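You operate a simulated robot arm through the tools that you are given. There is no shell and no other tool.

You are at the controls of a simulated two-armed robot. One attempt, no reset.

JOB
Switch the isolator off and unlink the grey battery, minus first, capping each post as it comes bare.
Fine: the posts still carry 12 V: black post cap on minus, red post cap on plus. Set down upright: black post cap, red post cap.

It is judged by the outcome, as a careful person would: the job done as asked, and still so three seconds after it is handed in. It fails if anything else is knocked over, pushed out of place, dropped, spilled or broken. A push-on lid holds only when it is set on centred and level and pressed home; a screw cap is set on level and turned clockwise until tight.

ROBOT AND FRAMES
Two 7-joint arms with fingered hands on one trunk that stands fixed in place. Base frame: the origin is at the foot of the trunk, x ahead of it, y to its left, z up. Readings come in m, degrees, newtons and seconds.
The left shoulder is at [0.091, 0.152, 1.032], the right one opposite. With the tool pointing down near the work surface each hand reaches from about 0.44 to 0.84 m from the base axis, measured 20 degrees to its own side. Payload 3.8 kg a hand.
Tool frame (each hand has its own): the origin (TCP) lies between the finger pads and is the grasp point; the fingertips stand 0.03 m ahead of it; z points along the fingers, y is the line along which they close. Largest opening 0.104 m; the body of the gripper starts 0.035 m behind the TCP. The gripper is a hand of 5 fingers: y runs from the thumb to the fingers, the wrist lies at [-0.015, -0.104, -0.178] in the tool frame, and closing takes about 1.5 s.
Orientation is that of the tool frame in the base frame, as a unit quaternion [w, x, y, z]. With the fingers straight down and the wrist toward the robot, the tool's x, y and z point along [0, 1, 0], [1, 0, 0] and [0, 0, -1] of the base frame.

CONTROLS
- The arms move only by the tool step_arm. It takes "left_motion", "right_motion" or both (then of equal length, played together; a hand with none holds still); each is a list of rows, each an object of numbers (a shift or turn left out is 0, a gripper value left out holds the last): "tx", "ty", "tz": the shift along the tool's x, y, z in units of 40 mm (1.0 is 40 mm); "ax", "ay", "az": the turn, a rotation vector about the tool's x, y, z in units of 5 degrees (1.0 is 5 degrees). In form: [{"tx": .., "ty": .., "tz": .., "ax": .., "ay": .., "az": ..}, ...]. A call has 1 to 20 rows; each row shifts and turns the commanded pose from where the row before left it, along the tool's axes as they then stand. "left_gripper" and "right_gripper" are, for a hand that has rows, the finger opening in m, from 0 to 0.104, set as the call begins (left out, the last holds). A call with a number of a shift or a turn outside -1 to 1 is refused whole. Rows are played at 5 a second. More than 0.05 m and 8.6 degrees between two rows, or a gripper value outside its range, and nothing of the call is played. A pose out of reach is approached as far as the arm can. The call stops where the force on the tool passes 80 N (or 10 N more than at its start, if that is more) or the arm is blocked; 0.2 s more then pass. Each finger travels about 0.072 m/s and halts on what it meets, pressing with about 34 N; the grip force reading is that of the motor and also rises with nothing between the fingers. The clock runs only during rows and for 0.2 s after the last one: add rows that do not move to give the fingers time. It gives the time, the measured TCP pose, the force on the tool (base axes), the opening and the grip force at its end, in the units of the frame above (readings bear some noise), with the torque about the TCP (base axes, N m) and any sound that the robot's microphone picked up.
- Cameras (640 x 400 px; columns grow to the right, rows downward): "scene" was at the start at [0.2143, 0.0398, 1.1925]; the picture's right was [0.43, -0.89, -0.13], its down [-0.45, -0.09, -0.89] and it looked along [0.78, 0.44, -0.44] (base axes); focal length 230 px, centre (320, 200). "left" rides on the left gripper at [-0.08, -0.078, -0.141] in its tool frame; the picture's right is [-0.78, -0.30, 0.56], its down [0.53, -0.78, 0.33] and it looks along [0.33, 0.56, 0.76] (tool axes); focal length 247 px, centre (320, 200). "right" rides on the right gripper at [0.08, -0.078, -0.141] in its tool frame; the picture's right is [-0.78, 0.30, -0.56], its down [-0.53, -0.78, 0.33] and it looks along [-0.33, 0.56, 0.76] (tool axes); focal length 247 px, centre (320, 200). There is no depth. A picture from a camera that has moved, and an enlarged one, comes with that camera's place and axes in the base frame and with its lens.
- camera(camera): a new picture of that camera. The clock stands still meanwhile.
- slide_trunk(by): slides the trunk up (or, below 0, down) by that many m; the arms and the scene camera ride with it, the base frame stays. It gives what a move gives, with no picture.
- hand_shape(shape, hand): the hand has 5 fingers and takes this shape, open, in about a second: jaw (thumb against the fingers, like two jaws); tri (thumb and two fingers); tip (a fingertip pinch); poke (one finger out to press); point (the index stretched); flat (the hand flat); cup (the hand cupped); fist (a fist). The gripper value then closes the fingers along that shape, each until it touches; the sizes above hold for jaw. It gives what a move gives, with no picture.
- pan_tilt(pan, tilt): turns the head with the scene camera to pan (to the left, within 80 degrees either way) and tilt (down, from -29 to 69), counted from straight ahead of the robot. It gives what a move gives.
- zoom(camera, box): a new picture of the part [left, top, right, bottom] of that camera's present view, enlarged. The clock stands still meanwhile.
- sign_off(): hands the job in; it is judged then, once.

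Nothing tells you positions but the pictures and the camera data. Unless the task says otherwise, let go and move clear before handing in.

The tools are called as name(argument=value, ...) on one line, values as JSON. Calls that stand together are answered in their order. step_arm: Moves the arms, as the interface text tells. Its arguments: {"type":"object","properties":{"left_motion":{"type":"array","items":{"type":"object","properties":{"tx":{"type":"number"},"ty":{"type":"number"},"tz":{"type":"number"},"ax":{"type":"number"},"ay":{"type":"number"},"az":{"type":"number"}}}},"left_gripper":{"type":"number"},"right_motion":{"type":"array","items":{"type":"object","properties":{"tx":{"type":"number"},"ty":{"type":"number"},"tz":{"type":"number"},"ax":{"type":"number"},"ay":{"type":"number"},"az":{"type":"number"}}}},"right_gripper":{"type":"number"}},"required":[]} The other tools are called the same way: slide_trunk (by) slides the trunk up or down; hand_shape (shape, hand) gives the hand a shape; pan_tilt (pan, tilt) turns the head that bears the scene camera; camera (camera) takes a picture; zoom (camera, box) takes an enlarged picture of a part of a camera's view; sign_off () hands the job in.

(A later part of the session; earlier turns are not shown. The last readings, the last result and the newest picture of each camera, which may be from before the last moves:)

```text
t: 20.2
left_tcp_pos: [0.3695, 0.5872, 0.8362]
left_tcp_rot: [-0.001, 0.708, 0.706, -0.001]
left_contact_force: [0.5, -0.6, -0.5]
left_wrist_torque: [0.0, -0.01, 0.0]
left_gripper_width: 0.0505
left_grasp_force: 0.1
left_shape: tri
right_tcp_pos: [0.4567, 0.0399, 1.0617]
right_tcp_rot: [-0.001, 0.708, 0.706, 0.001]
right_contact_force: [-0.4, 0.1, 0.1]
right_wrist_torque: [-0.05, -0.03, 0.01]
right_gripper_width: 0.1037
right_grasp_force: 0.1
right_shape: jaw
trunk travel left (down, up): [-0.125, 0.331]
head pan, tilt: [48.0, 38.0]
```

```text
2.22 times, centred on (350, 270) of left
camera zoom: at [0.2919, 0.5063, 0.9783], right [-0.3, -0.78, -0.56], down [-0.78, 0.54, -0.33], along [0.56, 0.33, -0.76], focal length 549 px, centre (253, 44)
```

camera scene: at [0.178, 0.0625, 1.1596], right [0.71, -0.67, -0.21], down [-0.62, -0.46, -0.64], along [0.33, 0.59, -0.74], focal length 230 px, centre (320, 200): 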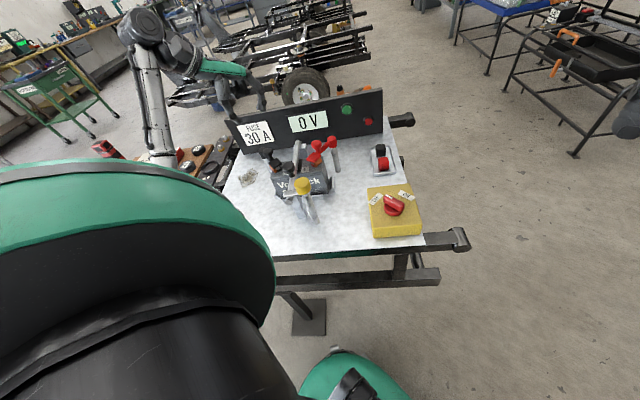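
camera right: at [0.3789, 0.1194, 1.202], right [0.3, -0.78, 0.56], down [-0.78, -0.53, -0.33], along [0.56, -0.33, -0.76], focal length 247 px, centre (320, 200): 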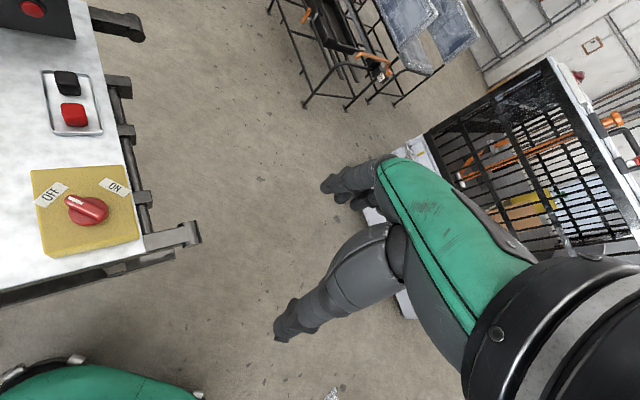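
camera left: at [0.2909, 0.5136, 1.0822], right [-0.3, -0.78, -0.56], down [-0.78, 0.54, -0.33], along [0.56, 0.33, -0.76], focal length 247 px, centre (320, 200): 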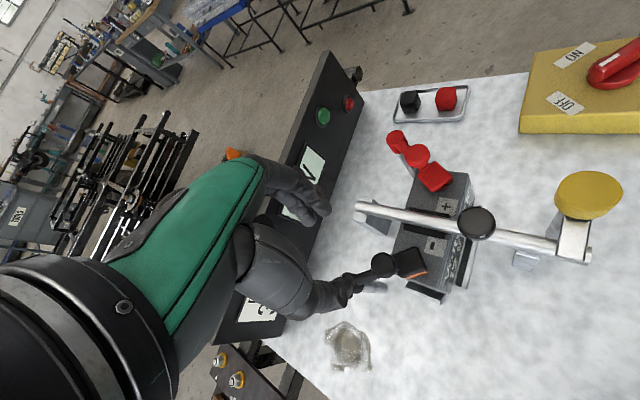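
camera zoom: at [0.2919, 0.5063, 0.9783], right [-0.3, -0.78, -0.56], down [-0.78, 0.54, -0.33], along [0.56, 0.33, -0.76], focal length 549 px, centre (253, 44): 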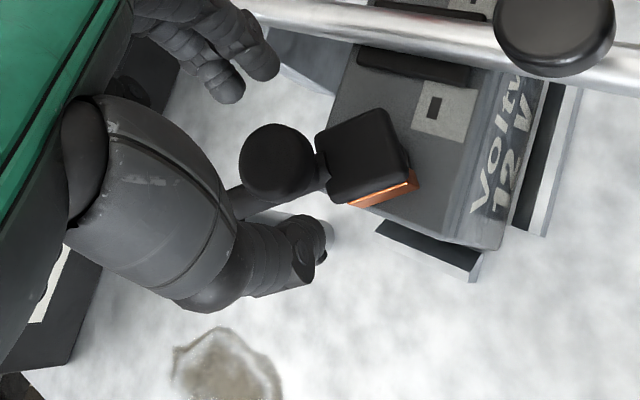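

The knob sits midway between thumb and fingers. I'll go down 20 mm more and close on it.

step_arm(left_motion=[{"tz": 0.25}, {"tz": 0.25}])

zoom(camera="scene", box=[230, 110, 320, 180])

step_arm(left_motion=[{}, {}, {}, {}, {}], left_gripper=0.01)

zoom(camera="scene", box=[230, 110, 320, 180])

zoom(camera="left", box=[240, 180, 460, 360])

```text
t: 20.8
left_tcp_pos: [0.3681, 0.587, 0.816]
left_tcp_rot: [0.0, 0.707, 0.707, -0.001]
left_contact_force: [0.3, 0.6, -0.6]
left_wrist_torque: [0.0, 0.01, -0.02]
left_gripper_width: 0.0505
left_grasp_force: 0.1
left_shape: tri
right_tcp_pos: [0.4556, 0.0394, 1.0621]
right_tcp_rot: [0.0, 0.707, 0.707, 0.0]
right_contact_force: [1.1, -1.2, -0.2]
right_wrist_torque: [-0.01, 0.01, 0.01]
right_gripper_width: 0.1038
right_grasp_force: 0.1
right_shape: jaw
trunk travel left (down, up): [-0.125, 0.331]
head pan, tilt: [48.0, 38.0]
```

```text
5.71 times, centred on (275, 145) of scene
camera zoom: at [0.1781, 0.062, 1.1596], right [0.71, -0.67, -0.21], down [-0.62, -0.46, -0.64], along [0.33, 0.59, -0.74], focal length 1315 px, centre (577, 514)
```

zoom: 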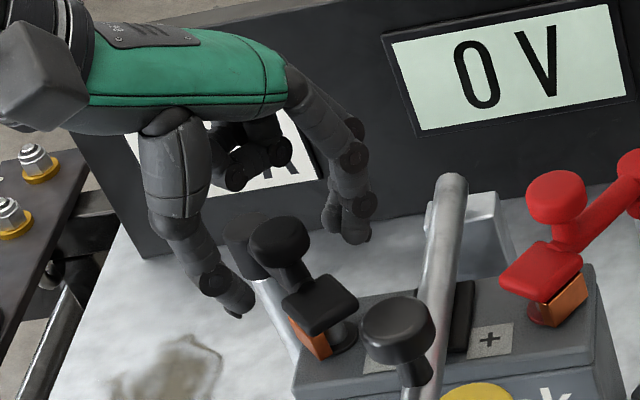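

```text
t: 22.0
left_tcp_pos: [0.3668, 0.5863, 0.8143]
left_tcp_rot: [0.0, 0.708, 0.706, -0.003]
left_contact_force: [-7.3, -8.9, -18.0]
left_wrist_torque: [-0.08, 0.01, -0.08]
left_gripper_width: 0.016
left_grasp_force: 34.1
left_shape: tri
right_tcp_pos: [0.4558, 0.0394, 1.0603]
right_tcp_rot: [0.0, 0.707, 0.707, 0.0]
right_contact_force: [0.4, -0.2, 0.3]
right_wrist_torque: [-0.01, 0.01, 0.0]
right_gripper_width: 0.104
right_grasp_force: 0.1
right_shape: jaw
trunk travel left (down, up): [-0.125, 0.331]
head pan, tilt: [48.0, 38.0]
```

```text
5.71 times, centred on (275, 145) of scene
camera zoom: at [0.1783, 0.0628, 1.1593], right [0.71, -0.67, -0.21], down [-0.62, -0.46, -0.64], along [0.33, 0.58, -0.74], focal length 1315 px, centre (577, 514)
```

zoom: 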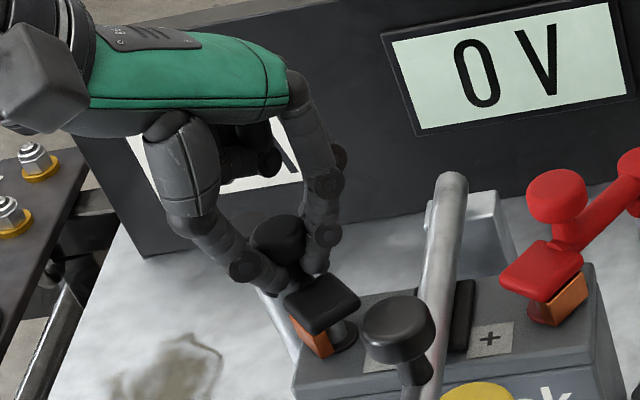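

```text
2.22 times, centred on (350, 270) of left
camera zoom: at [0.2906, 0.5065, 0.9585], right [-0.3, -0.78, -0.55], down [-0.78, 0.53, -0.33], along [0.55, 0.33, -0.77], focal length 549 px, centre (253, 44)
```

zoom: 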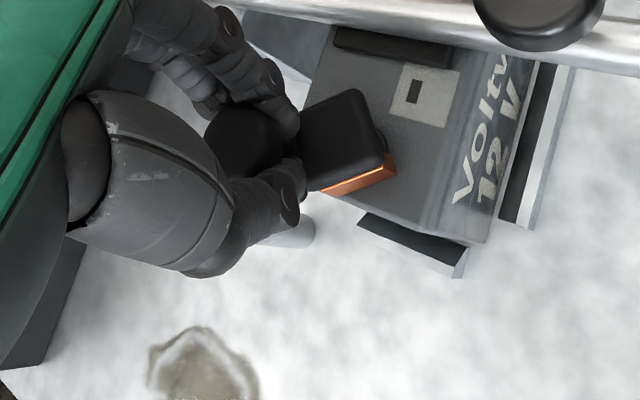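

I have the link by the neck of its knob. I'll swing the arm clockwise (seen from above) about its pillar, 15° to start, with the hand turning along with it.

step_arm(left_motion=[{"tx": 0.026, "ty": -0.138, "az": 1}, {"tx": 0.026, "ty": -0.138, "az": 1}, {"tx": 0.026, "ty": -0.138, "az": 1}])

zoom(camera="scene", box=[230, 110, 320, 180])

zoom(camera="left", box=[240, 180, 460, 360])

```text
t: 22.8
left_tcp_pos: [0.3522, 0.5897, 0.8148]
left_tcp_rot: [-0.001, 0.794, 0.608, -0.002]
left_contact_force: [-1.0, -8.8, -18.8]
left_wrist_torque: [-0.15, -0.1, -0.11]
left_gripper_width: 0.0159
left_grasp_force: 34.3
left_shape: tri
right_tcp_pos: [0.456, 0.0405, 1.0596]
right_tcp_rot: [0.0, 0.707, 0.707, 0.0]
right_contact_force: [-0.6, -0.1, -0.3]
right_wrist_torque: [-0.01, 0.0, 0.01]
right_gripper_width: 0.1038
right_grasp_force: 0.1
right_shape: jaw
trunk travel left (down, up): [-0.125, 0.331]
head pan, tilt: [48.0, 38.0]
```

```text
5.71 times, centred on (275, 145) of scene
camera zoom: at [0.1792, 0.0629, 1.1593], right [0.71, -0.67, -0.21], down [-0.62, -0.46, -0.64], along [0.33, 0.58, -0.74], focal length 1315 px, centre (577, 514)
```

zoom: 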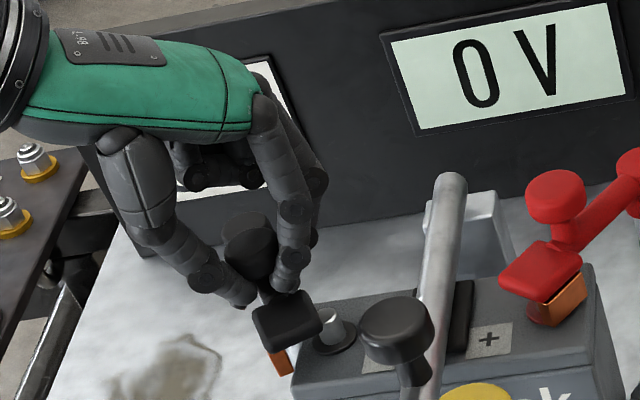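

```text
2.22 times, centred on (350, 270) of left
camera zoom: at [0.2572, 0.5331, 0.9583], right [-0.49, -0.67, -0.55], down [-0.61, 0.72, -0.33], along [0.62, 0.18, -0.76], focal length 549 px, centre (253, 44)
```

zoom: 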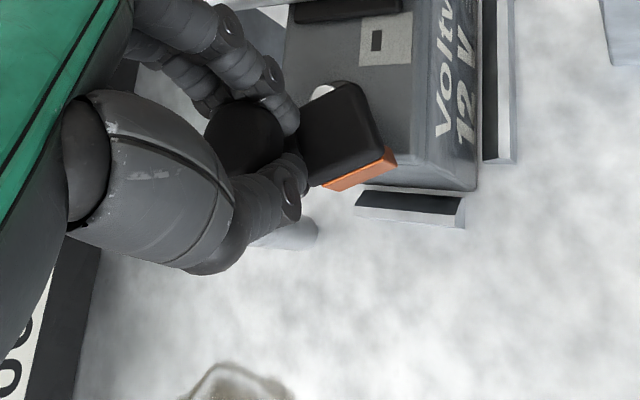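

The link has come off the minus post with little force. I'll keep swinging it round along the same arc.

step_arm(left_motion=[{"tx": 0.026, "ty": -0.138, "az": 1}, {"tx": 0.026, "ty": -0.138, "az": 1}, {"tx": 0.026, "ty": -0.138, "az": 1}, {"tx": 0.026, "ty": -0.138, "az": 1}, {"tx": 0.026, "ty": -0.138, "az": 1}, {"tx": 0.026, "ty": -0.138, "az": 1}, {"tx": 0.026, "ty": -0.138, "az": 1}, {"tx": 0.026, "ty": -0.138, "az": 1}, {"tx": 0.026, "ty": -0.138, "az": 1}])

zoom(camera="scene", box=[200, 90, 320, 190])

zoom(camera="left", box=[240, 180, 460, 360])

```text
t: 24.8
left_tcp_pos: [0.3164, 0.626, 0.8145]
left_tcp_rot: [0.001, 0.966, 0.258, -0.002]
left_contact_force: [-10.1, -6.7, -21.1]
left_wrist_torque: [-0.14, 0.01, -0.14]
left_gripper_width: 0.0153
left_grasp_force: 33.9
left_shape: tri
right_tcp_pos: [0.4569, 0.0414, 1.0613]
right_tcp_rot: [0.0, 0.707, 0.707, -0.001]
right_contact_force: [0.6, 0.1, -0.6]
right_wrist_torque: [-0.03, 0.01, 0.02]
right_gripper_width: 0.1037
right_grasp_force: 0.0
right_shape: jaw
trunk travel left (down, up): [-0.125, 0.331]
head pan, tilt: [48.0, 38.0]
```

```text
4.00 times, centred on (260, 140) of scene
camera zoom: at [0.1779, 0.064, 1.1594], right [0.71, -0.67, -0.21], down [-0.62, -0.46, -0.64], along [0.33, 0.58, -0.74], focal length 920 px, centre (560, 440)
```

zoom: 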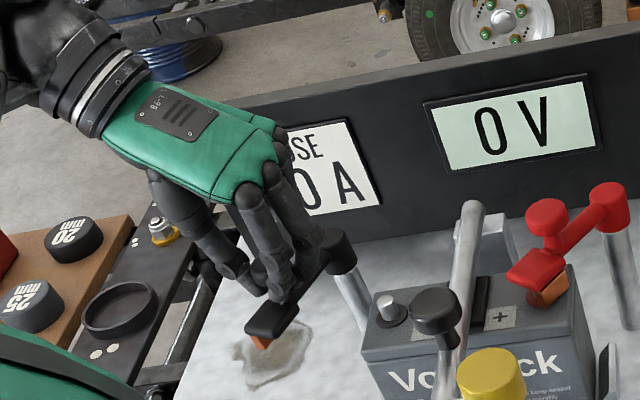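

```text
2.22 times, centred on (350, 270) of left
camera zoom: at [0.2087, 0.6529, 0.9582], right [-0.82, -0.13, -0.55], down [0.08, 0.94, -0.34], along [0.57, -0.32, -0.76], focal length 549 px, centre (253, 44)
```

zoom: 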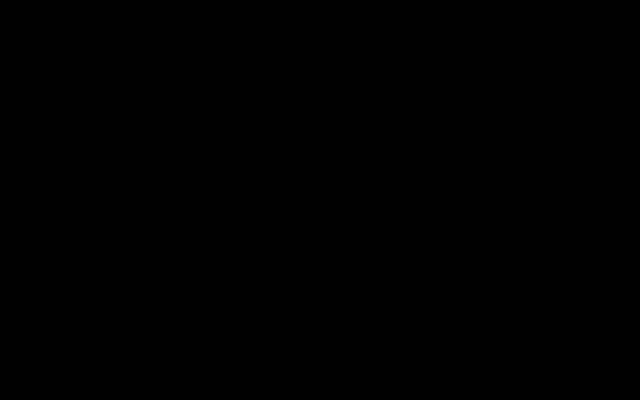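

The minus post is bare and the link is about 60° round. The left camera shows black, so I'll check the whole scene before moving further.

camera(camera="scene")

zoom(camera="scene", box=[120, 40, 280, 190])

camera(camera="left")

```text
taken
camera scene: at [0.1779, 0.064, 1.1594], right [0.71, -0.67, -0.21], down [-0.62, -0.46, -0.64], along [0.33, 0.58, -0.74], focal length 230 px, centre (320, 200)
```

scene: 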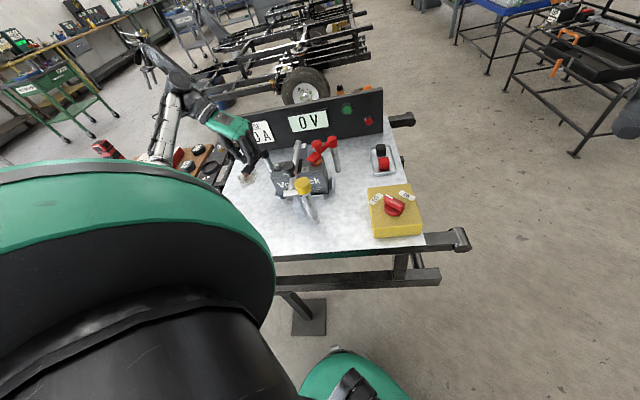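

```text
2.67 times, centred on (200, 115) of scene
camera zoom: at [0.1779, 0.064, 1.1594], right [0.71, -0.67, -0.21], down [-0.62, -0.46, -0.64], along [0.33, 0.58, -0.74], focal length 614 px, centre (640, 427)
```

zoom: 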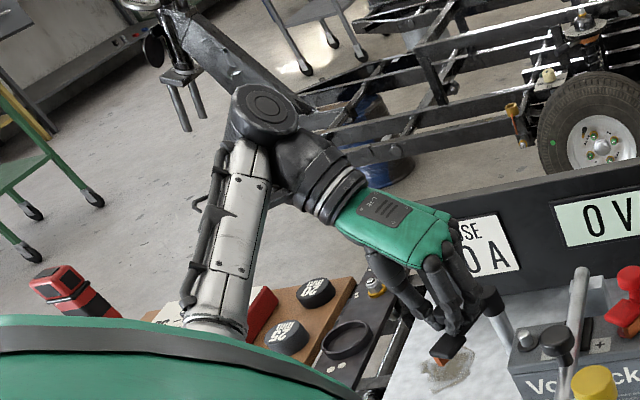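

```text
taken
camera left: at [0.2087, 0.6529, 0.9582], right [-0.82, -0.13, -0.55], down [0.08, 0.94, -0.34], along [0.57, -0.32, -0.76], focal length 247 px, centre (320, 200)
```

left: 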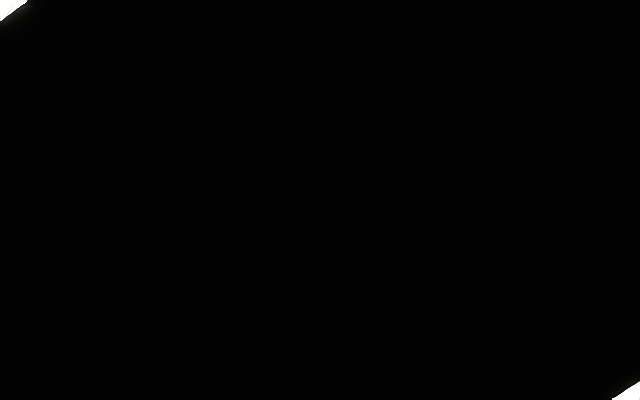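

That black view is just the left camera folding into its own forearm; no contact force showed up. I'll loosen into a cage around the neck and push the link about 30° further without turning the hand.

step_arm(left_motion=[{}, {}, {}], left_gripper=0.04)

step_arm(left_motion=[{"tx": 0.04, "ty": -0.31}, {"tx": 0.026, "ty": -0.138}, {"tx": 0.037, "ty": -0.135}, {"tx": 0.049, "ty": -0.131}, {"tx": 0.06, "ty": -0.126}, {"tx": 0.071, "ty": -0.121}, {"tx": 0.081, "ty": -0.114}])

zoom(camera="scene", box=[200, 90, 320, 190])

```text
t: 25.6
left_tcp_pos: [0.3173, 0.6245, 0.8186]
left_tcp_rot: [0.0, 0.966, 0.258, 0.001]
left_contact_force: [0.9, 0.3, -0.7]
left_wrist_torque: [0.05, 0.0, 0.0]
left_gripper_width: 0.04
left_grasp_force: 0.1
left_shape: tri
right_tcp_pos: [0.4557, 0.0385, 1.0608]
right_tcp_rot: [0.0, 0.707, 0.707, 0.001]
right_contact_force: [-0.7, -0.2, 0.4]
right_wrist_torque: [0.02, 0.01, -0.01]
right_gripper_width: 0.1036
right_grasp_force: 0.1
right_shape: jaw
trunk travel left (down, up): [-0.125, 0.331]
head pan, tilt: [48.0, 38.0]
```

```text
t: 27.2
left_tcp_pos: [0.3085, 0.6678, 0.8186]
left_tcp_rot: [0.0, 0.966, 0.258, -0.001]
left_contact_force: [-4.9, -14.7, -3.4]
left_wrist_torque: [-0.11, 0.11, -0.31]
left_gripper_width: 0.0468
left_grasp_force: 0.1
left_shape: tri
right_tcp_pos: [0.455, 0.0381, 1.0616]
right_tcp_rot: [-0.001, 0.708, 0.707, 0.001]
right_contact_force: [-0.5, 0.4, -0.9]
right_wrist_torque: [0.01, -0.02, 0.01]
right_gripper_width: 0.1038
right_grasp_force: 0.1
right_shape: jaw
trunk travel left (down, up): [-0.125, 0.331]
head pan, tilt: [48.0, 38.0]
```

```text
4.00 times, centred on (260, 140) of scene
camera zoom: at [0.1779, 0.0601, 1.1597], right [0.71, -0.67, -0.21], down [-0.62, -0.46, -0.64], along [0.33, 0.59, -0.74], focal length 920 px, centre (560, 440)
```

zoom: 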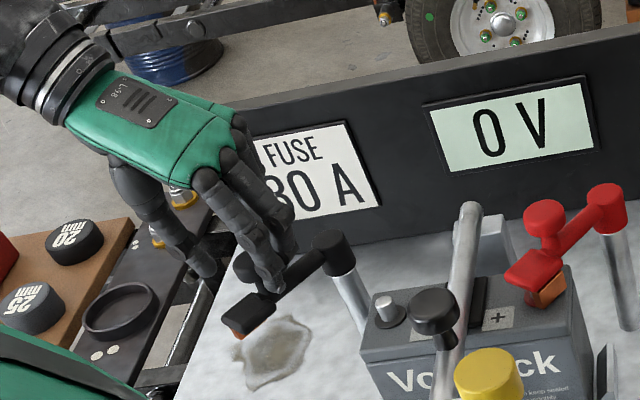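

The link is now well clear of the post and has started to resist, so I'll stop there. I'll ease off, open slightly and lift straight up.

step_arm(left_motion=[{"ty": 0.25}, {"ty": 0.1}], left_gripper=0.055)

step_arm(left_motion=[{"tz": -0.4}, {"tz": -0.8}, {"tz": -0.9}, {"tz": -0.9}])

zoom(camera="scene", box=[200, 90, 320, 190])

camera(camera="scene")

```text
t: 27.8
left_tcp_pos: [0.3163, 0.6566, 0.8193]
left_tcp_rot: [0.0, 0.966, 0.258, 0.0]
left_contact_force: [-1.3, -0.9, -0.1]
left_wrist_torque: [-0.02, -0.01, 0.02]
left_gripper_width: 0.055
left_grasp_force: 0.0
left_shape: tri
right_tcp_pos: [0.4571, 0.0389, 1.0604]
right_tcp_rot: [0.0, 0.708, 0.706, 0.0]
right_contact_force: [-0.4, 0.0, 0.1]
right_wrist_torque: [0.02, -0.02, 0.01]
right_gripper_width: 0.1037
right_grasp_force: 0.2
right_shape: jaw
trunk travel left (down, up): [-0.125, 0.331]
head pan, tilt: [48.0, 38.0]
```

```text
t: 28.8
left_tcp_pos: [0.3172, 0.6548, 0.9371]
left_tcp_rot: [0.0, 0.966, 0.259, 0.0]
left_contact_force: [-0.4, 0.2, -0.4]
left_wrist_torque: [0.04, 0.03, -0.03]
left_gripper_width: 0.0547
left_grasp_force: 0.0
left_shape: tri
right_tcp_pos: [0.4565, 0.038, 1.0594]
right_tcp_rot: [0.0, 0.707, 0.707, 0.001]
right_contact_force: [-0.8, -0.4, 0.4]
right_wrist_torque: [0.01, -0.02, -0.02]
right_gripper_width: 0.1036
right_grasp_force: 0.0
right_shape: jaw
trunk travel left (down, up): [-0.125, 0.331]
head pan, tilt: [48.0, 38.0]
```

```text
4.00 times, centred on (260, 140) of scene
camera zoom: at [0.1778, 0.0614, 1.1597], right [0.71, -0.67, -0.21], down [-0.62, -0.46, -0.64], along [0.33, 0.59, -0.74], focal length 920 px, centre (560, 440)
```

zoom: 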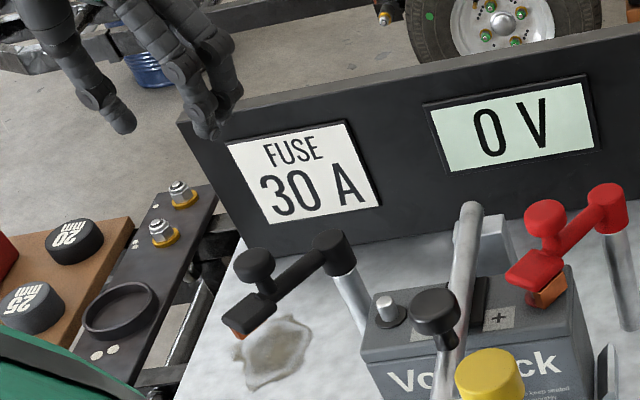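

```text
taken
camera scene: at [0.1778, 0.0614, 1.1597], right [0.71, -0.67, -0.21], down [-0.62, -0.46, -0.64], along [0.33, 0.59, -0.74], focal length 230 px, centre (320, 200)
```

scene: 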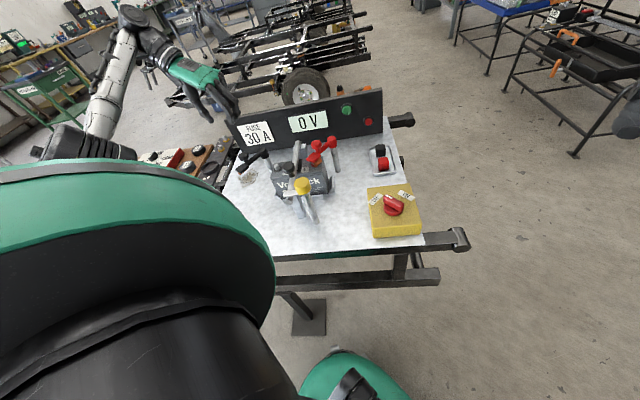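

The minus link stays where I left it and the minus post stands bare near (0.362, 0.564). Next I'll take the hand high across to the tray and turn it so the fingers close along the tray's long axis.

step_arm(left_motion=[{"tx": 0.442, "ty": 0.899}, {"tx": 0.442, "ty": 0.899}, {"tx": 0.442, "ty": 0.899}, {"tx": 0.442, "ty": 0.899}, {"tx": 0.442, "ty": 0.899}, {"tx": 0.442, "ty": 0.899}, {"tx": 0.442, "ty": 0.899}, {"tx": 0.442, "ty": 0.899}, {"tx": 0.442, "ty": 0.899}, {"tx": 0.442, "ty": 0.899}])

step_arm(left_motion=[{"az": -1}, {"az": -1}, {"az": -1}, {"az": -1}, {"az": -1}, {"az": -1}, {"az": -1}, {"az": -1}, {"az": -1}, {"az": -1}, {"az": -1}, {"az": -1}, {"az": -1}, {"az": -1}, {"az": -1}, {"az": -1}, {"az": -1}, {"az": -1}, {"az": -1}, {"az": -1}])

camera(camera="left")

camera(camera="scene")

```text
t: 31.0
left_tcp_pos: [0.6532, 0.4353, 0.935]
left_tcp_rot: [0.0, 0.966, 0.26, -0.002]
left_contact_force: [-0.6, 0.9, 0.3]
left_wrist_torque: [0.03, -0.01, 0.01]
left_gripper_width: 0.0546
left_grasp_force: 0.1
left_shape: tri
right_tcp_pos: [0.4573, 0.0376, 1.0593]
right_tcp_rot: [-0.002, 0.707, 0.707, 0.0]
right_contact_force: [-0.2, -0.5, -0.8]
right_wrist_torque: [0.0, 0.0, 0.01]
right_gripper_width: 0.1038
right_grasp_force: 0.2
right_shape: jaw
trunk travel left (down, up): [-0.125, 0.331]
head pan, tilt: [48.0, 38.0]
```

```text
t: 35.2
left_tcp_pos: [0.6491, 0.4337, 0.9384]
left_tcp_rot: [0.0, 0.422, 0.907, -0.001]
left_contact_force: [-0.6, 0.4, -0.7]
left_wrist_torque: [0.01, -0.01, -0.01]
left_gripper_width: 0.0548
left_grasp_force: 0.0
left_shape: tri
right_tcp_pos: [0.4559, 0.04, 1.0613]
right_tcp_rot: [0.0, 0.707, 0.707, 0.0]
right_contact_force: [-0.2, 0.6, -0.7]
right_wrist_torque: [-0.04, 0.03, 0.02]
right_gripper_width: 0.1035
right_grasp_force: 0.0
right_shape: jaw
trunk travel left (down, up): [-0.125, 0.331]
head pan, tilt: [48.0, 38.0]
```

```text
taken
camera left: at [0.6422, 0.3214, 1.0811], right [0.27, -0.78, -0.56], down [-0.94, -0.09, -0.33], along [0.21, 0.61, -0.76], focal length 247 px, centre (320, 200)
```

left: 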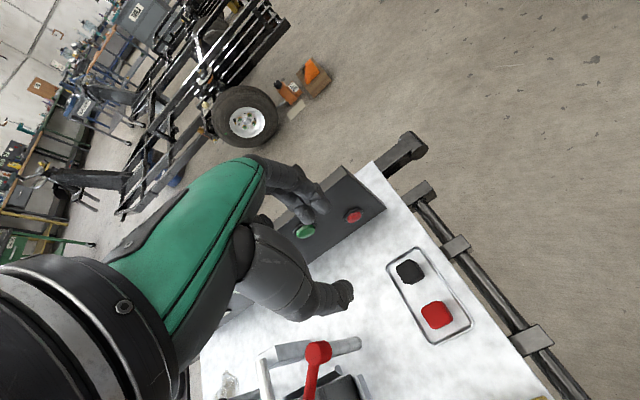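

```text
taken
camera scene: at [0.1783, 0.0617, 1.1596], right [0.71, -0.67, -0.21], down [-0.62, -0.46, -0.64], along [0.33, 0.59, -0.74], focal length 230 px, centre (320, 200)
```

scene: 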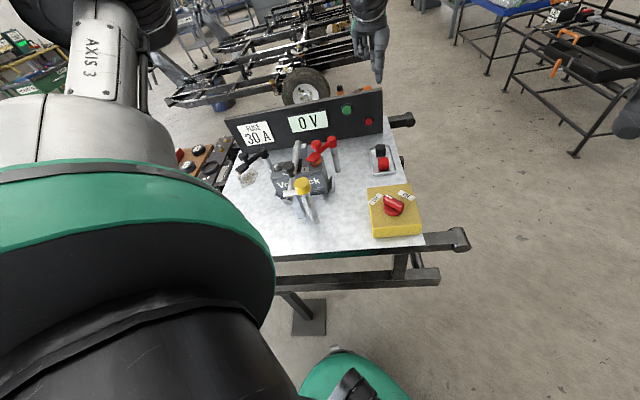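

The tray is below to the right in the left view. I'll zoom in on it to fix the cap positions and their orientation.

zoom(camera="left", box=[375, 235, 485, 350])

zoom(camera="scene", box=[355, 130, 415, 185])

zoom(camera="right", box=[30, 55, 110, 145])

```text
3.48 times, centred on (430, 292) of left
camera zoom: at [0.6422, 0.3214, 1.0811], right [0.27, -0.78, -0.56], down [-0.94, -0.09, -0.33], along [0.21, 0.61, -0.76], focal length 859 px, centre (-63, -122)
```

zoom: 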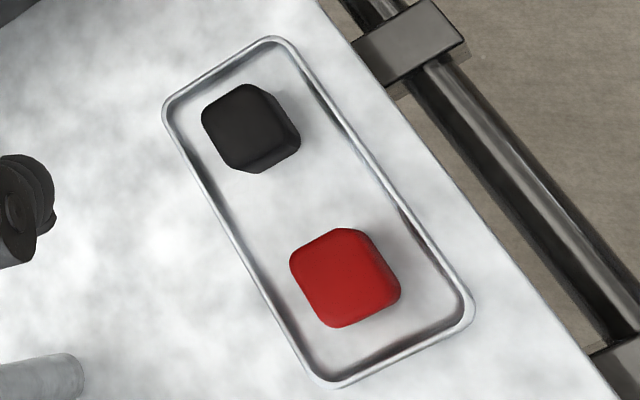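

```text
7.27 times, centred on (385, 158) of scene
camera zoom: at [0.1783, 0.0617, 1.1596], right [0.71, -0.67, -0.21], down [-0.62, -0.46, -0.64], along [0.33, 0.59, -0.74], focal length 1673 px, centre (-153, 509)
```

zoom: 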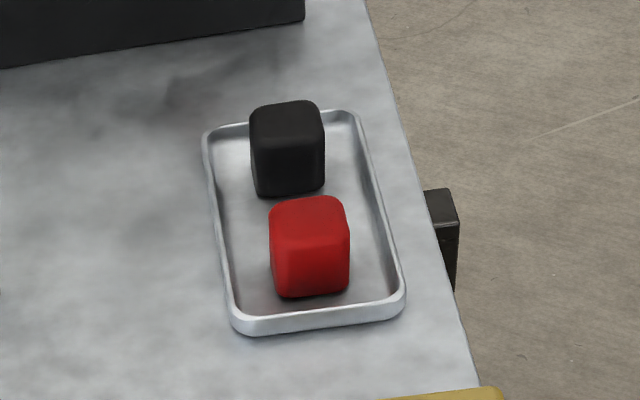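

```text
4.44 times, centred on (70, 100) of right
camera zoom: at [0.3792, 0.1186, 1.202], right [0.3, -0.78, 0.56], down [-0.78, -0.53, -0.33], along [0.56, -0.33, -0.76], focal length 1098 px, centre (1431, 644)
```

zoom: 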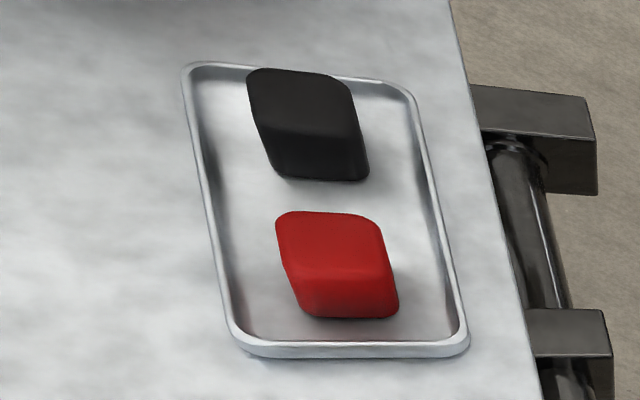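

The black cap's top centre is at about (0.656, 0.436, 0.69), about 25 mm square and turned some 50°, with the tray floor near 0.66. I'll centre over it, turn 10° more and come down with a 46 mm opening.

step_arm(left_motion=[{"tx": -0.065, "ty": 0.175, "az": -1}, {"az": -1}, {"tz": 0.9}, {"tz": 0.9}, {"tz": 0.9}, {"tz": 0.9}, {"tz": 0.8}], left_gripper=0.046)

zoom(camera="left", box=[260, 190, 460, 380])

zoom(camera="scene", box=[340, 100, 430, 185])

zoom(camera="right", box=[0, 20, 140, 145])

```text
t: 36.8
left_tcp_pos: [0.6558, 0.4377, 0.7618]
left_tcp_rot: [0.0, 0.342, 0.94, -0.001]
left_contact_force: [-0.5, 0.4, 0.8]
left_wrist_torque: [0.01, 0.01, 0.01]
left_gripper_width: 0.0464
left_grasp_force: 0.1
left_shape: tri
right_tcp_pos: [0.4573, 0.0386, 1.0603]
right_tcp_rot: [0.0, 0.707, 0.708, 0.0]
right_contact_force: [0.7, 0.1, 0.0]
right_wrist_torque: [-0.02, 0.01, 0.01]
right_gripper_width: 0.1038
right_grasp_force: 0.0
right_shape: jaw
trunk travel left (down, up): [-0.125, 0.331]
head pan, tilt: [48.0, 38.0]
```

```text
2.11 times, centred on (360, 285) of left
camera zoom: at [0.6674, 0.3256, 0.9042], right [0.4, -0.73, -0.56], down [-0.91, -0.25, -0.33], along [0.1, 0.64, -0.76], focal length 520 px, centre (236, 21)
```

zoom: 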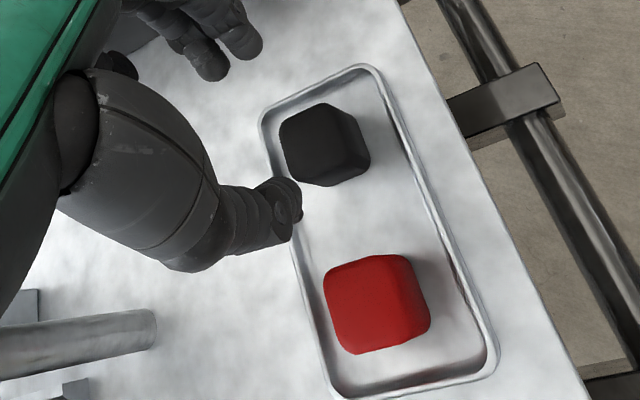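

```text
4.71 times, centred on (385, 142) of scene
camera zoom: at [0.1788, 0.0621, 1.1594], right [0.71, -0.67, -0.21], down [-0.62, -0.46, -0.64], along [0.33, 0.59, -0.74], focal length 1083 px, centre (14, 471)
```

zoom: 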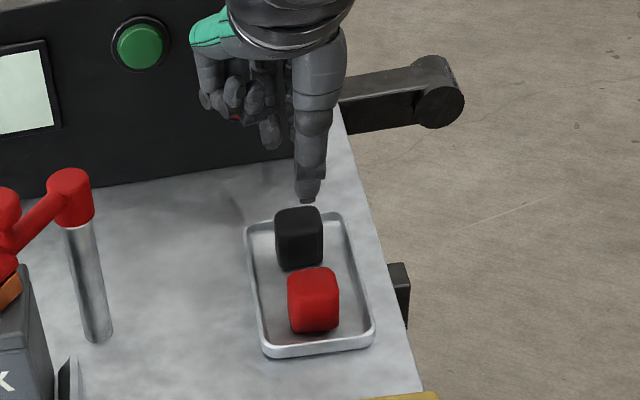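

```text
3.20 times, centred on (70, 82) of right
camera zoom: at [0.3798, 0.119, 1.2017], right [0.3, -0.78, 0.56], down [-0.78, -0.53, -0.33], along [0.55, -0.33, -0.76], focal length 790 px, centre (1120, 576)
```

zoom: 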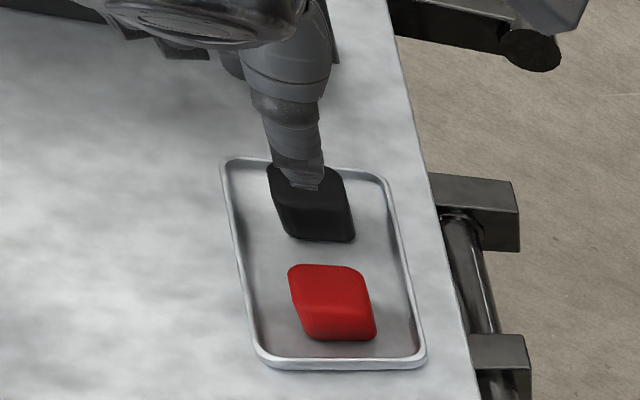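

The hand is about 7 cm above the black cap. I'll zoom in tighter to check the centring.

zoom(camera="left", box=[320, 205, 400, 265])

zoom(camera="scene", box=[365, 125, 405, 160])

```text
6.67 times, centred on (360, 235) of left
camera zoom: at [0.6674, 0.3256, 0.9042], right [0.4, -0.73, -0.56], down [-0.91, -0.25, -0.33], along [0.1, 0.64, -0.76], focal length 1646 px, centre (53, -33)
```

zoom: 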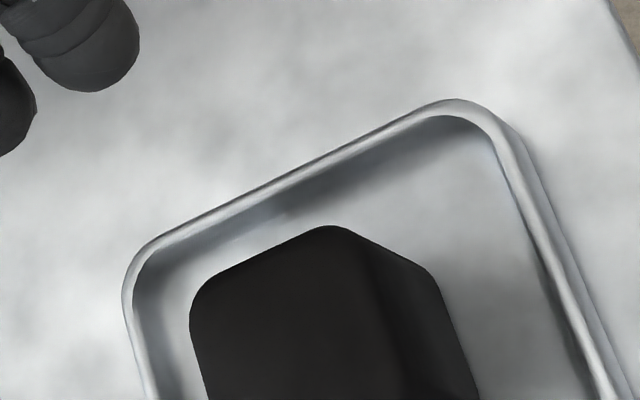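

```text
11.43 times, centred on (385, 142) of scene
camera zoom: at [0.1788, 0.0621, 1.1594], right [0.71, -0.67, -0.21], down [-0.62, -0.46, -0.64], along [0.33, 0.59, -0.74], focal length 2630 px, centre (-423, 857)
```

zoom: 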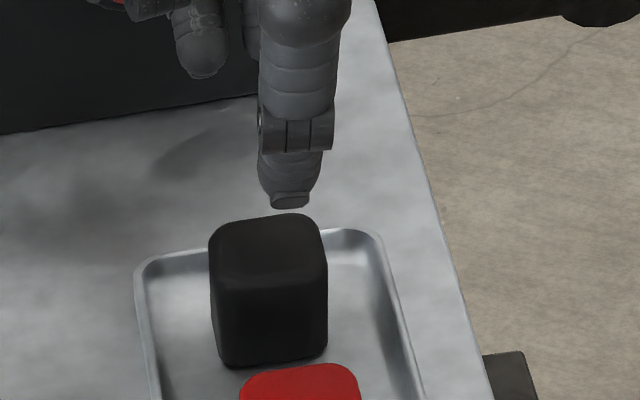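

zoom(camera="left", box=[325, 225, 415, 290])

```text
6.15 times, centred on (370, 258) of left
camera zoom: at [0.6674, 0.3256, 0.9042], right [0.4, -0.73, -0.56], down [-0.91, -0.25, -0.33], along [0.1, 0.64, -0.76], focal length 1520 px, centre (12, -154)
```

zoom: 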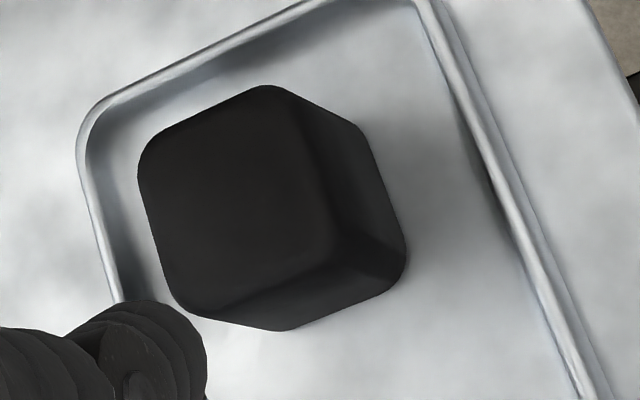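

The cap sits square with the bench at about 45°, centred at (0.655, 0.437), so I'll turn back 5°, descend to grip height and close.

step_arm(left_motion=[{"az": 1}, {"tz": 0.4}, {"tz": 0.4}, {"tz": 0.4}, {"tz": 0.33}])

zoom(camera="left", box=[260, 190, 440, 340])

zoom(camera="scene", box=[355, 110, 415, 180])

```text
t: 38.0
left_tcp_pos: [0.6547, 0.4361, 0.7031]
left_tcp_rot: [0.001, 0.384, 0.924, 0.001]
left_contact_force: [-0.4, -0.3, 7.1]
left_wrist_torque: [0.14, -0.2, 0.02]
left_gripper_width: 0.0466
left_grasp_force: 0.1
left_shape: tri
right_tcp_pos: [0.4545, 0.0389, 1.0622]
right_tcp_rot: [0.0, 0.707, 0.707, 0.0]
right_contact_force: [0.1, 0.4, 0.0]
right_wrist_torque: [0.0, 0.01, -0.02]
right_gripper_width: 0.1037
right_grasp_force: 0.2
right_shape: jaw
trunk travel left (down, up): [-0.125, 0.331]
head pan, tilt: [48.0, 38.0]
```

```text
2.67 times, centred on (350, 265) of left
camera zoom: at [0.6567, 0.3243, 0.8451], right [0.34, -0.76, -0.56], down [-0.93, -0.17, -0.34], along [0.16, 0.63, -0.76], focal length 659 px, centre (240, 27)
```

zoom: 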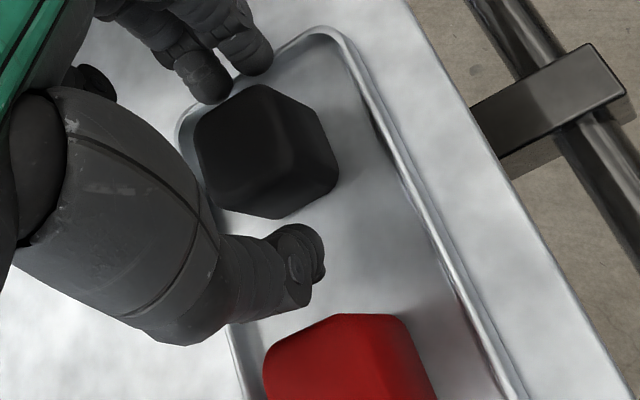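

```text
5.71 times, centred on (385, 145) of scene
camera zoom: at [0.1765, 0.0612, 1.1602], right [0.71, -0.67, -0.21], down [-0.62, -0.46, -0.64], along [0.33, 0.59, -0.74], focal length 1315 px, centre (-51, 514)
```

zoom: 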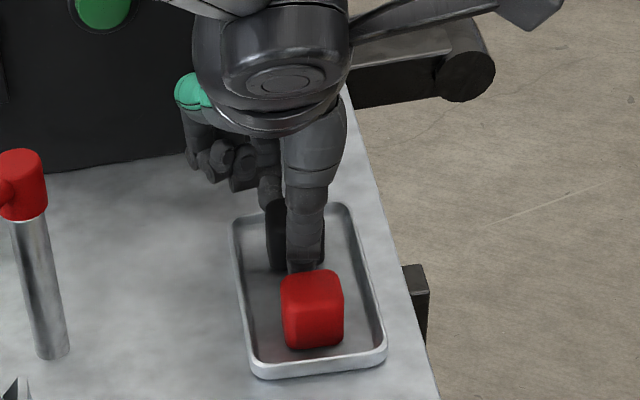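

The finger tips are resting lightly on the tray's back rim (about 7 N). I'll come up 4 mm so they clear it, then close on the upper half of the cap.

step_arm(left_motion=[{"tz": -0.12}, {}])

step_arm(left_motion=[{}, {}, {}, {}, {}], left_gripper=0.015)

zoom(camera="left", box=[260, 190, 440, 340])

zoom(camera="scene", box=[355, 110, 415, 180])

```text
t: 38.6
left_tcp_pos: [0.6565, 0.4365, 0.7059]
left_tcp_rot: [0.0, 0.383, 0.924, -0.001]
left_contact_force: [0.3, 0.5, 0.6]
left_wrist_torque: [-0.02, -0.01, -0.01]
left_gripper_width: 0.0464
left_grasp_force: 0.0
left_shape: tri
right_tcp_pos: [0.4552, 0.039, 1.0596]
right_tcp_rot: [0.0, 0.707, 0.707, 0.0]
right_contact_force: [0.5, -0.9, -0.2]
right_wrist_torque: [-0.01, 0.0, 0.01]
right_gripper_width: 0.1041
right_grasp_force: 0.1
right_shape: jaw
trunk travel left (down, up): [-0.125, 0.331]
head pan, tilt: [48.0, 38.0]
```

```text
t: 39.8
left_tcp_pos: [0.6558, 0.4377, 0.7042]
left_tcp_rot: [0.001, 0.383, 0.924, 0.0]
left_contact_force: [-0.3, 0.0, 0.5]
left_wrist_torque: [0.0, 0.03, -0.02]
left_gripper_width: 0.0246
left_grasp_force: 34.1
left_shape: tri
right_tcp_pos: [0.4562, 0.0385, 1.0611]
right_tcp_rot: [0.0, 0.707, 0.707, 0.0]
right_contact_force: [0.2, -0.7, -0.4]
right_wrist_torque: [0.03, 0.03, 0.0]
right_gripper_width: 0.1034
right_grasp_force: 0.0
right_shape: jaw
trunk travel left (down, up): [-0.125, 0.331]
head pan, tilt: [48.0, 38.0]
```

```text
2.67 times, centred on (350, 265) of left
camera zoom: at [0.6577, 0.3246, 0.848], right [0.34, -0.76, -0.56], down [-0.93, -0.17, -0.33], along [0.16, 0.63, -0.76], focal length 659 px, centre (240, 27)
```

zoom: 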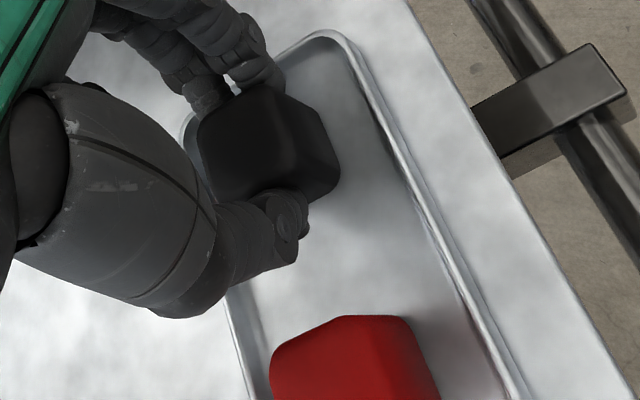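

```text
5.71 times, centred on (385, 145) of scene
camera zoom: at [0.1782, 0.062, 1.1596], right [0.71, -0.67, -0.21], down [-0.62, -0.46, -0.64], along [0.33, 0.59, -0.74], focal length 1315 px, centre (-51, 514)
```

zoom: 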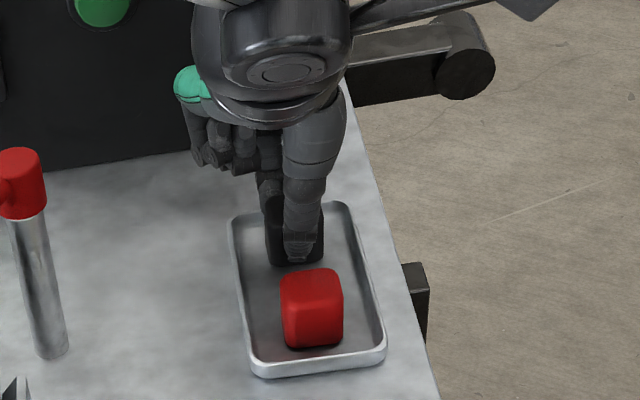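

The cap is held at 24.6 mm. I'll lift it straight up and check that it hangs level.

step_arm(left_motion=[{"tz": -0.3}, {"tz": -0.5}, {"tz": -0.7}, {"tz": -0.8}, {"tz": -0.8}, {"tz": -0.8}])

zoom(camera="left", box=[260, 190, 440, 340])

zoom(camera="scene", box=[340, 50, 420, 180])

zoom(camera="right", box=[0, 0, 160, 145])

```text
t: 41.2
left_tcp_pos: [0.6552, 0.435, 0.8641]
left_tcp_rot: [-0.001, 0.384, 0.923, 0.001]
left_contact_force: [-0.3, 0.0, 0.5]
left_wrist_torque: [-0.01, 0.01, -0.01]
left_gripper_width: 0.0251
left_grasp_force: 34.2
left_shape: tri
right_tcp_pos: [0.4558, 0.0397, 1.0599]
right_tcp_rot: [0.0, 0.707, 0.707, 0.0]
right_contact_force: [-0.8, 0.2, 0.2]
right_wrist_torque: [0.01, 0.0, -0.04]
right_gripper_width: 0.1038
right_grasp_force: 0.0
right_shape: jaw
trunk travel left (down, up): [-0.125, 0.331]
head pan, tilt: [48.0, 38.0]
```

```text
2.67 times, centred on (350, 265) of left
camera zoom: at [0.6568, 0.3233, 1.006], right [0.34, -0.76, -0.56], down [-0.93, -0.17, -0.33], along [0.16, 0.63, -0.76], focal length 659 px, centre (240, 27)
```

zoom: 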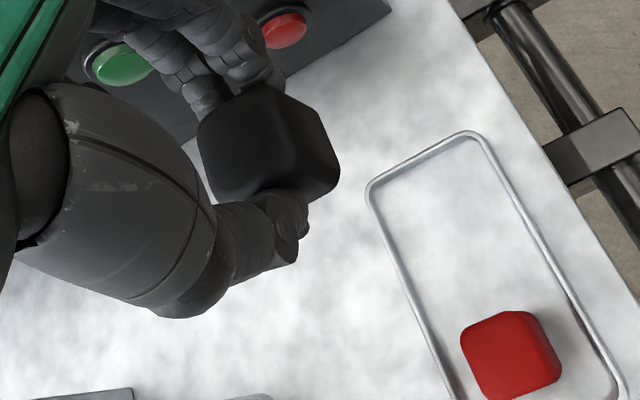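

```text
3.08 times, centred on (380, 115) of scene
camera zoom: at [0.1777, 0.0616, 1.1597], right [0.71, -0.67, -0.21], down [-0.62, -0.46, -0.64], along [0.33, 0.59, -0.74], focal length 708 px, centre (135, 462)
```

zoom: 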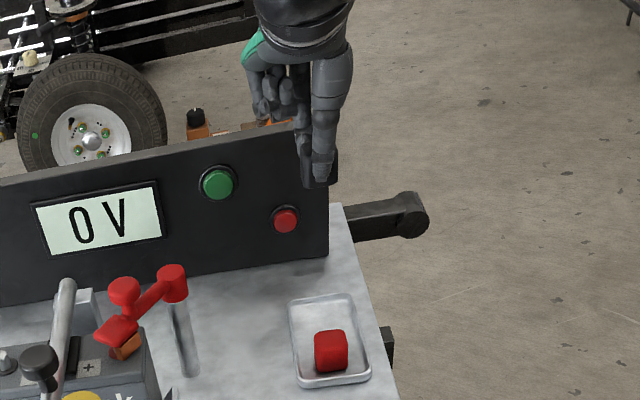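

```text
2.76 times, centred on (80, 72) of right
camera zoom: at [0.3786, 0.1185, 1.2023], right [0.3, -0.78, 0.56], down [-0.78, -0.53, -0.33], along [0.56, -0.33, -0.76], focal length 681 px, centre (982, 552)
```

zoom: 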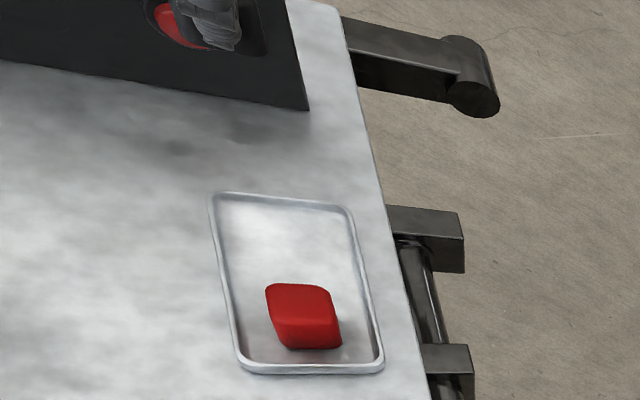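

The black cap came up level and in the same place in the grip. I'll zoom to measure where it sits relative to the TCP, and take a close look at the bare post.

zoom(camera="left", box=[310, 210, 380, 280])

zoom(camera="scene", box=[255, 145, 315, 185])

```text
5.71 times, centred on (345, 245) of left
camera zoom: at [0.6568, 0.3233, 1.006], right [0.34, -0.76, -0.56], down [-0.93, -0.17, -0.33], along [0.16, 0.63, -0.76], focal length 1411 px, centre (177, -57)
```

zoom: 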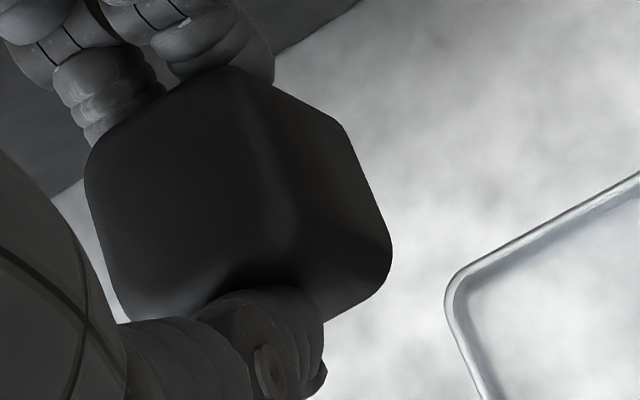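

```text
10.00 times, centred on (285, 165) of scene
camera zoom: at [0.1777, 0.0616, 1.1597], right [0.71, -0.67, -0.21], down [-0.62, -0.46, -0.64], along [0.33, 0.59, -0.74], focal length 2301 px, centre (670, 550)
```

zoom: 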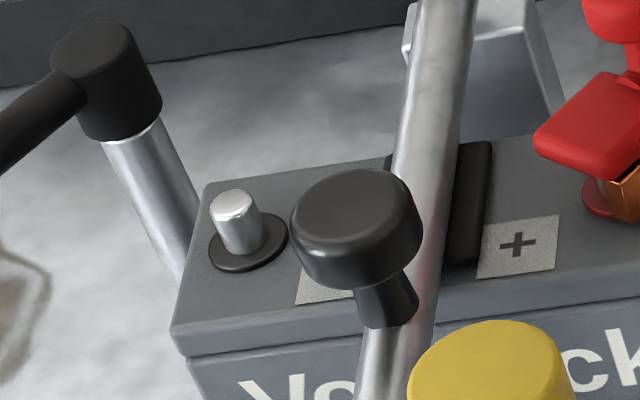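

The cap is centred on the TCP to within a millimetre. The minus post is about 15 mm tall, on a collar near (0.361, 0.563). I'll lift a little more and carry the cap over at z≈0.915, clear of the red link.

step_arm(left_motion=[{"tz": -0.65}, {"tz": -0.65}, {"tx": 0.93, "ty": -0.366}, {"tx": 0.93, "ty": -0.366}, {"tx": 0.93, "ty": -0.366}, {"tx": 0.93, "ty": -0.366}, {"tx": 0.93, "ty": -0.366}, {"tx": 0.93, "ty": -0.366}, {"tx": 0.93, "ty": -0.366}, {"tx": 0.93, "ty": -0.366}])

camera(camera="left")

camera(camera="scene")

```text
t: 43.4
left_tcp_pos: [0.3633, 0.5655, 0.9103]
left_tcp_rot: [0.0, 0.383, 0.924, 0.0]
left_contact_force: [0.2, -0.1, -0.6]
left_wrist_torque: [0.0, 0.03, -0.03]
left_gripper_width: 0.0243
left_grasp_force: 33.9
left_shape: tri
right_tcp_pos: [0.4557, 0.0402, 1.0612]
right_tcp_rot: [0.0, 0.707, 0.708, 0.0]
right_contact_force: [-0.3, -0.1, -0.2]
right_wrist_torque: [0.03, -0.02, 0.01]
right_gripper_width: 0.1039
right_grasp_force: 0.1
right_shape: jaw
trunk travel left (down, up): [-0.125, 0.331]
head pan, tilt: [48.0, 38.0]
```

```text
taken
camera left: at [0.3648, 0.4528, 1.0527], right [0.34, -0.76, -0.56], down [-0.93, -0.17, -0.33], along [0.16, 0.63, -0.76], focal length 247 px, centre (320, 200)
```

left: 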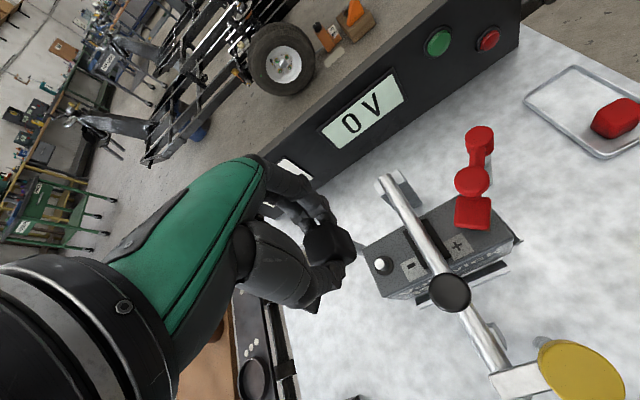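

```text
taken
camera scene: at [0.1775, 0.0621, 1.1597], right [0.71, -0.67, -0.21], down [-0.62, -0.46, -0.64], along [0.33, 0.59, -0.74], focal length 230 px, centre (320, 200)
```

scene: 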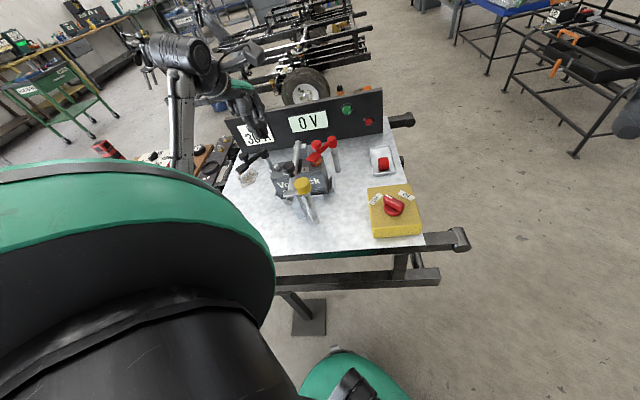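

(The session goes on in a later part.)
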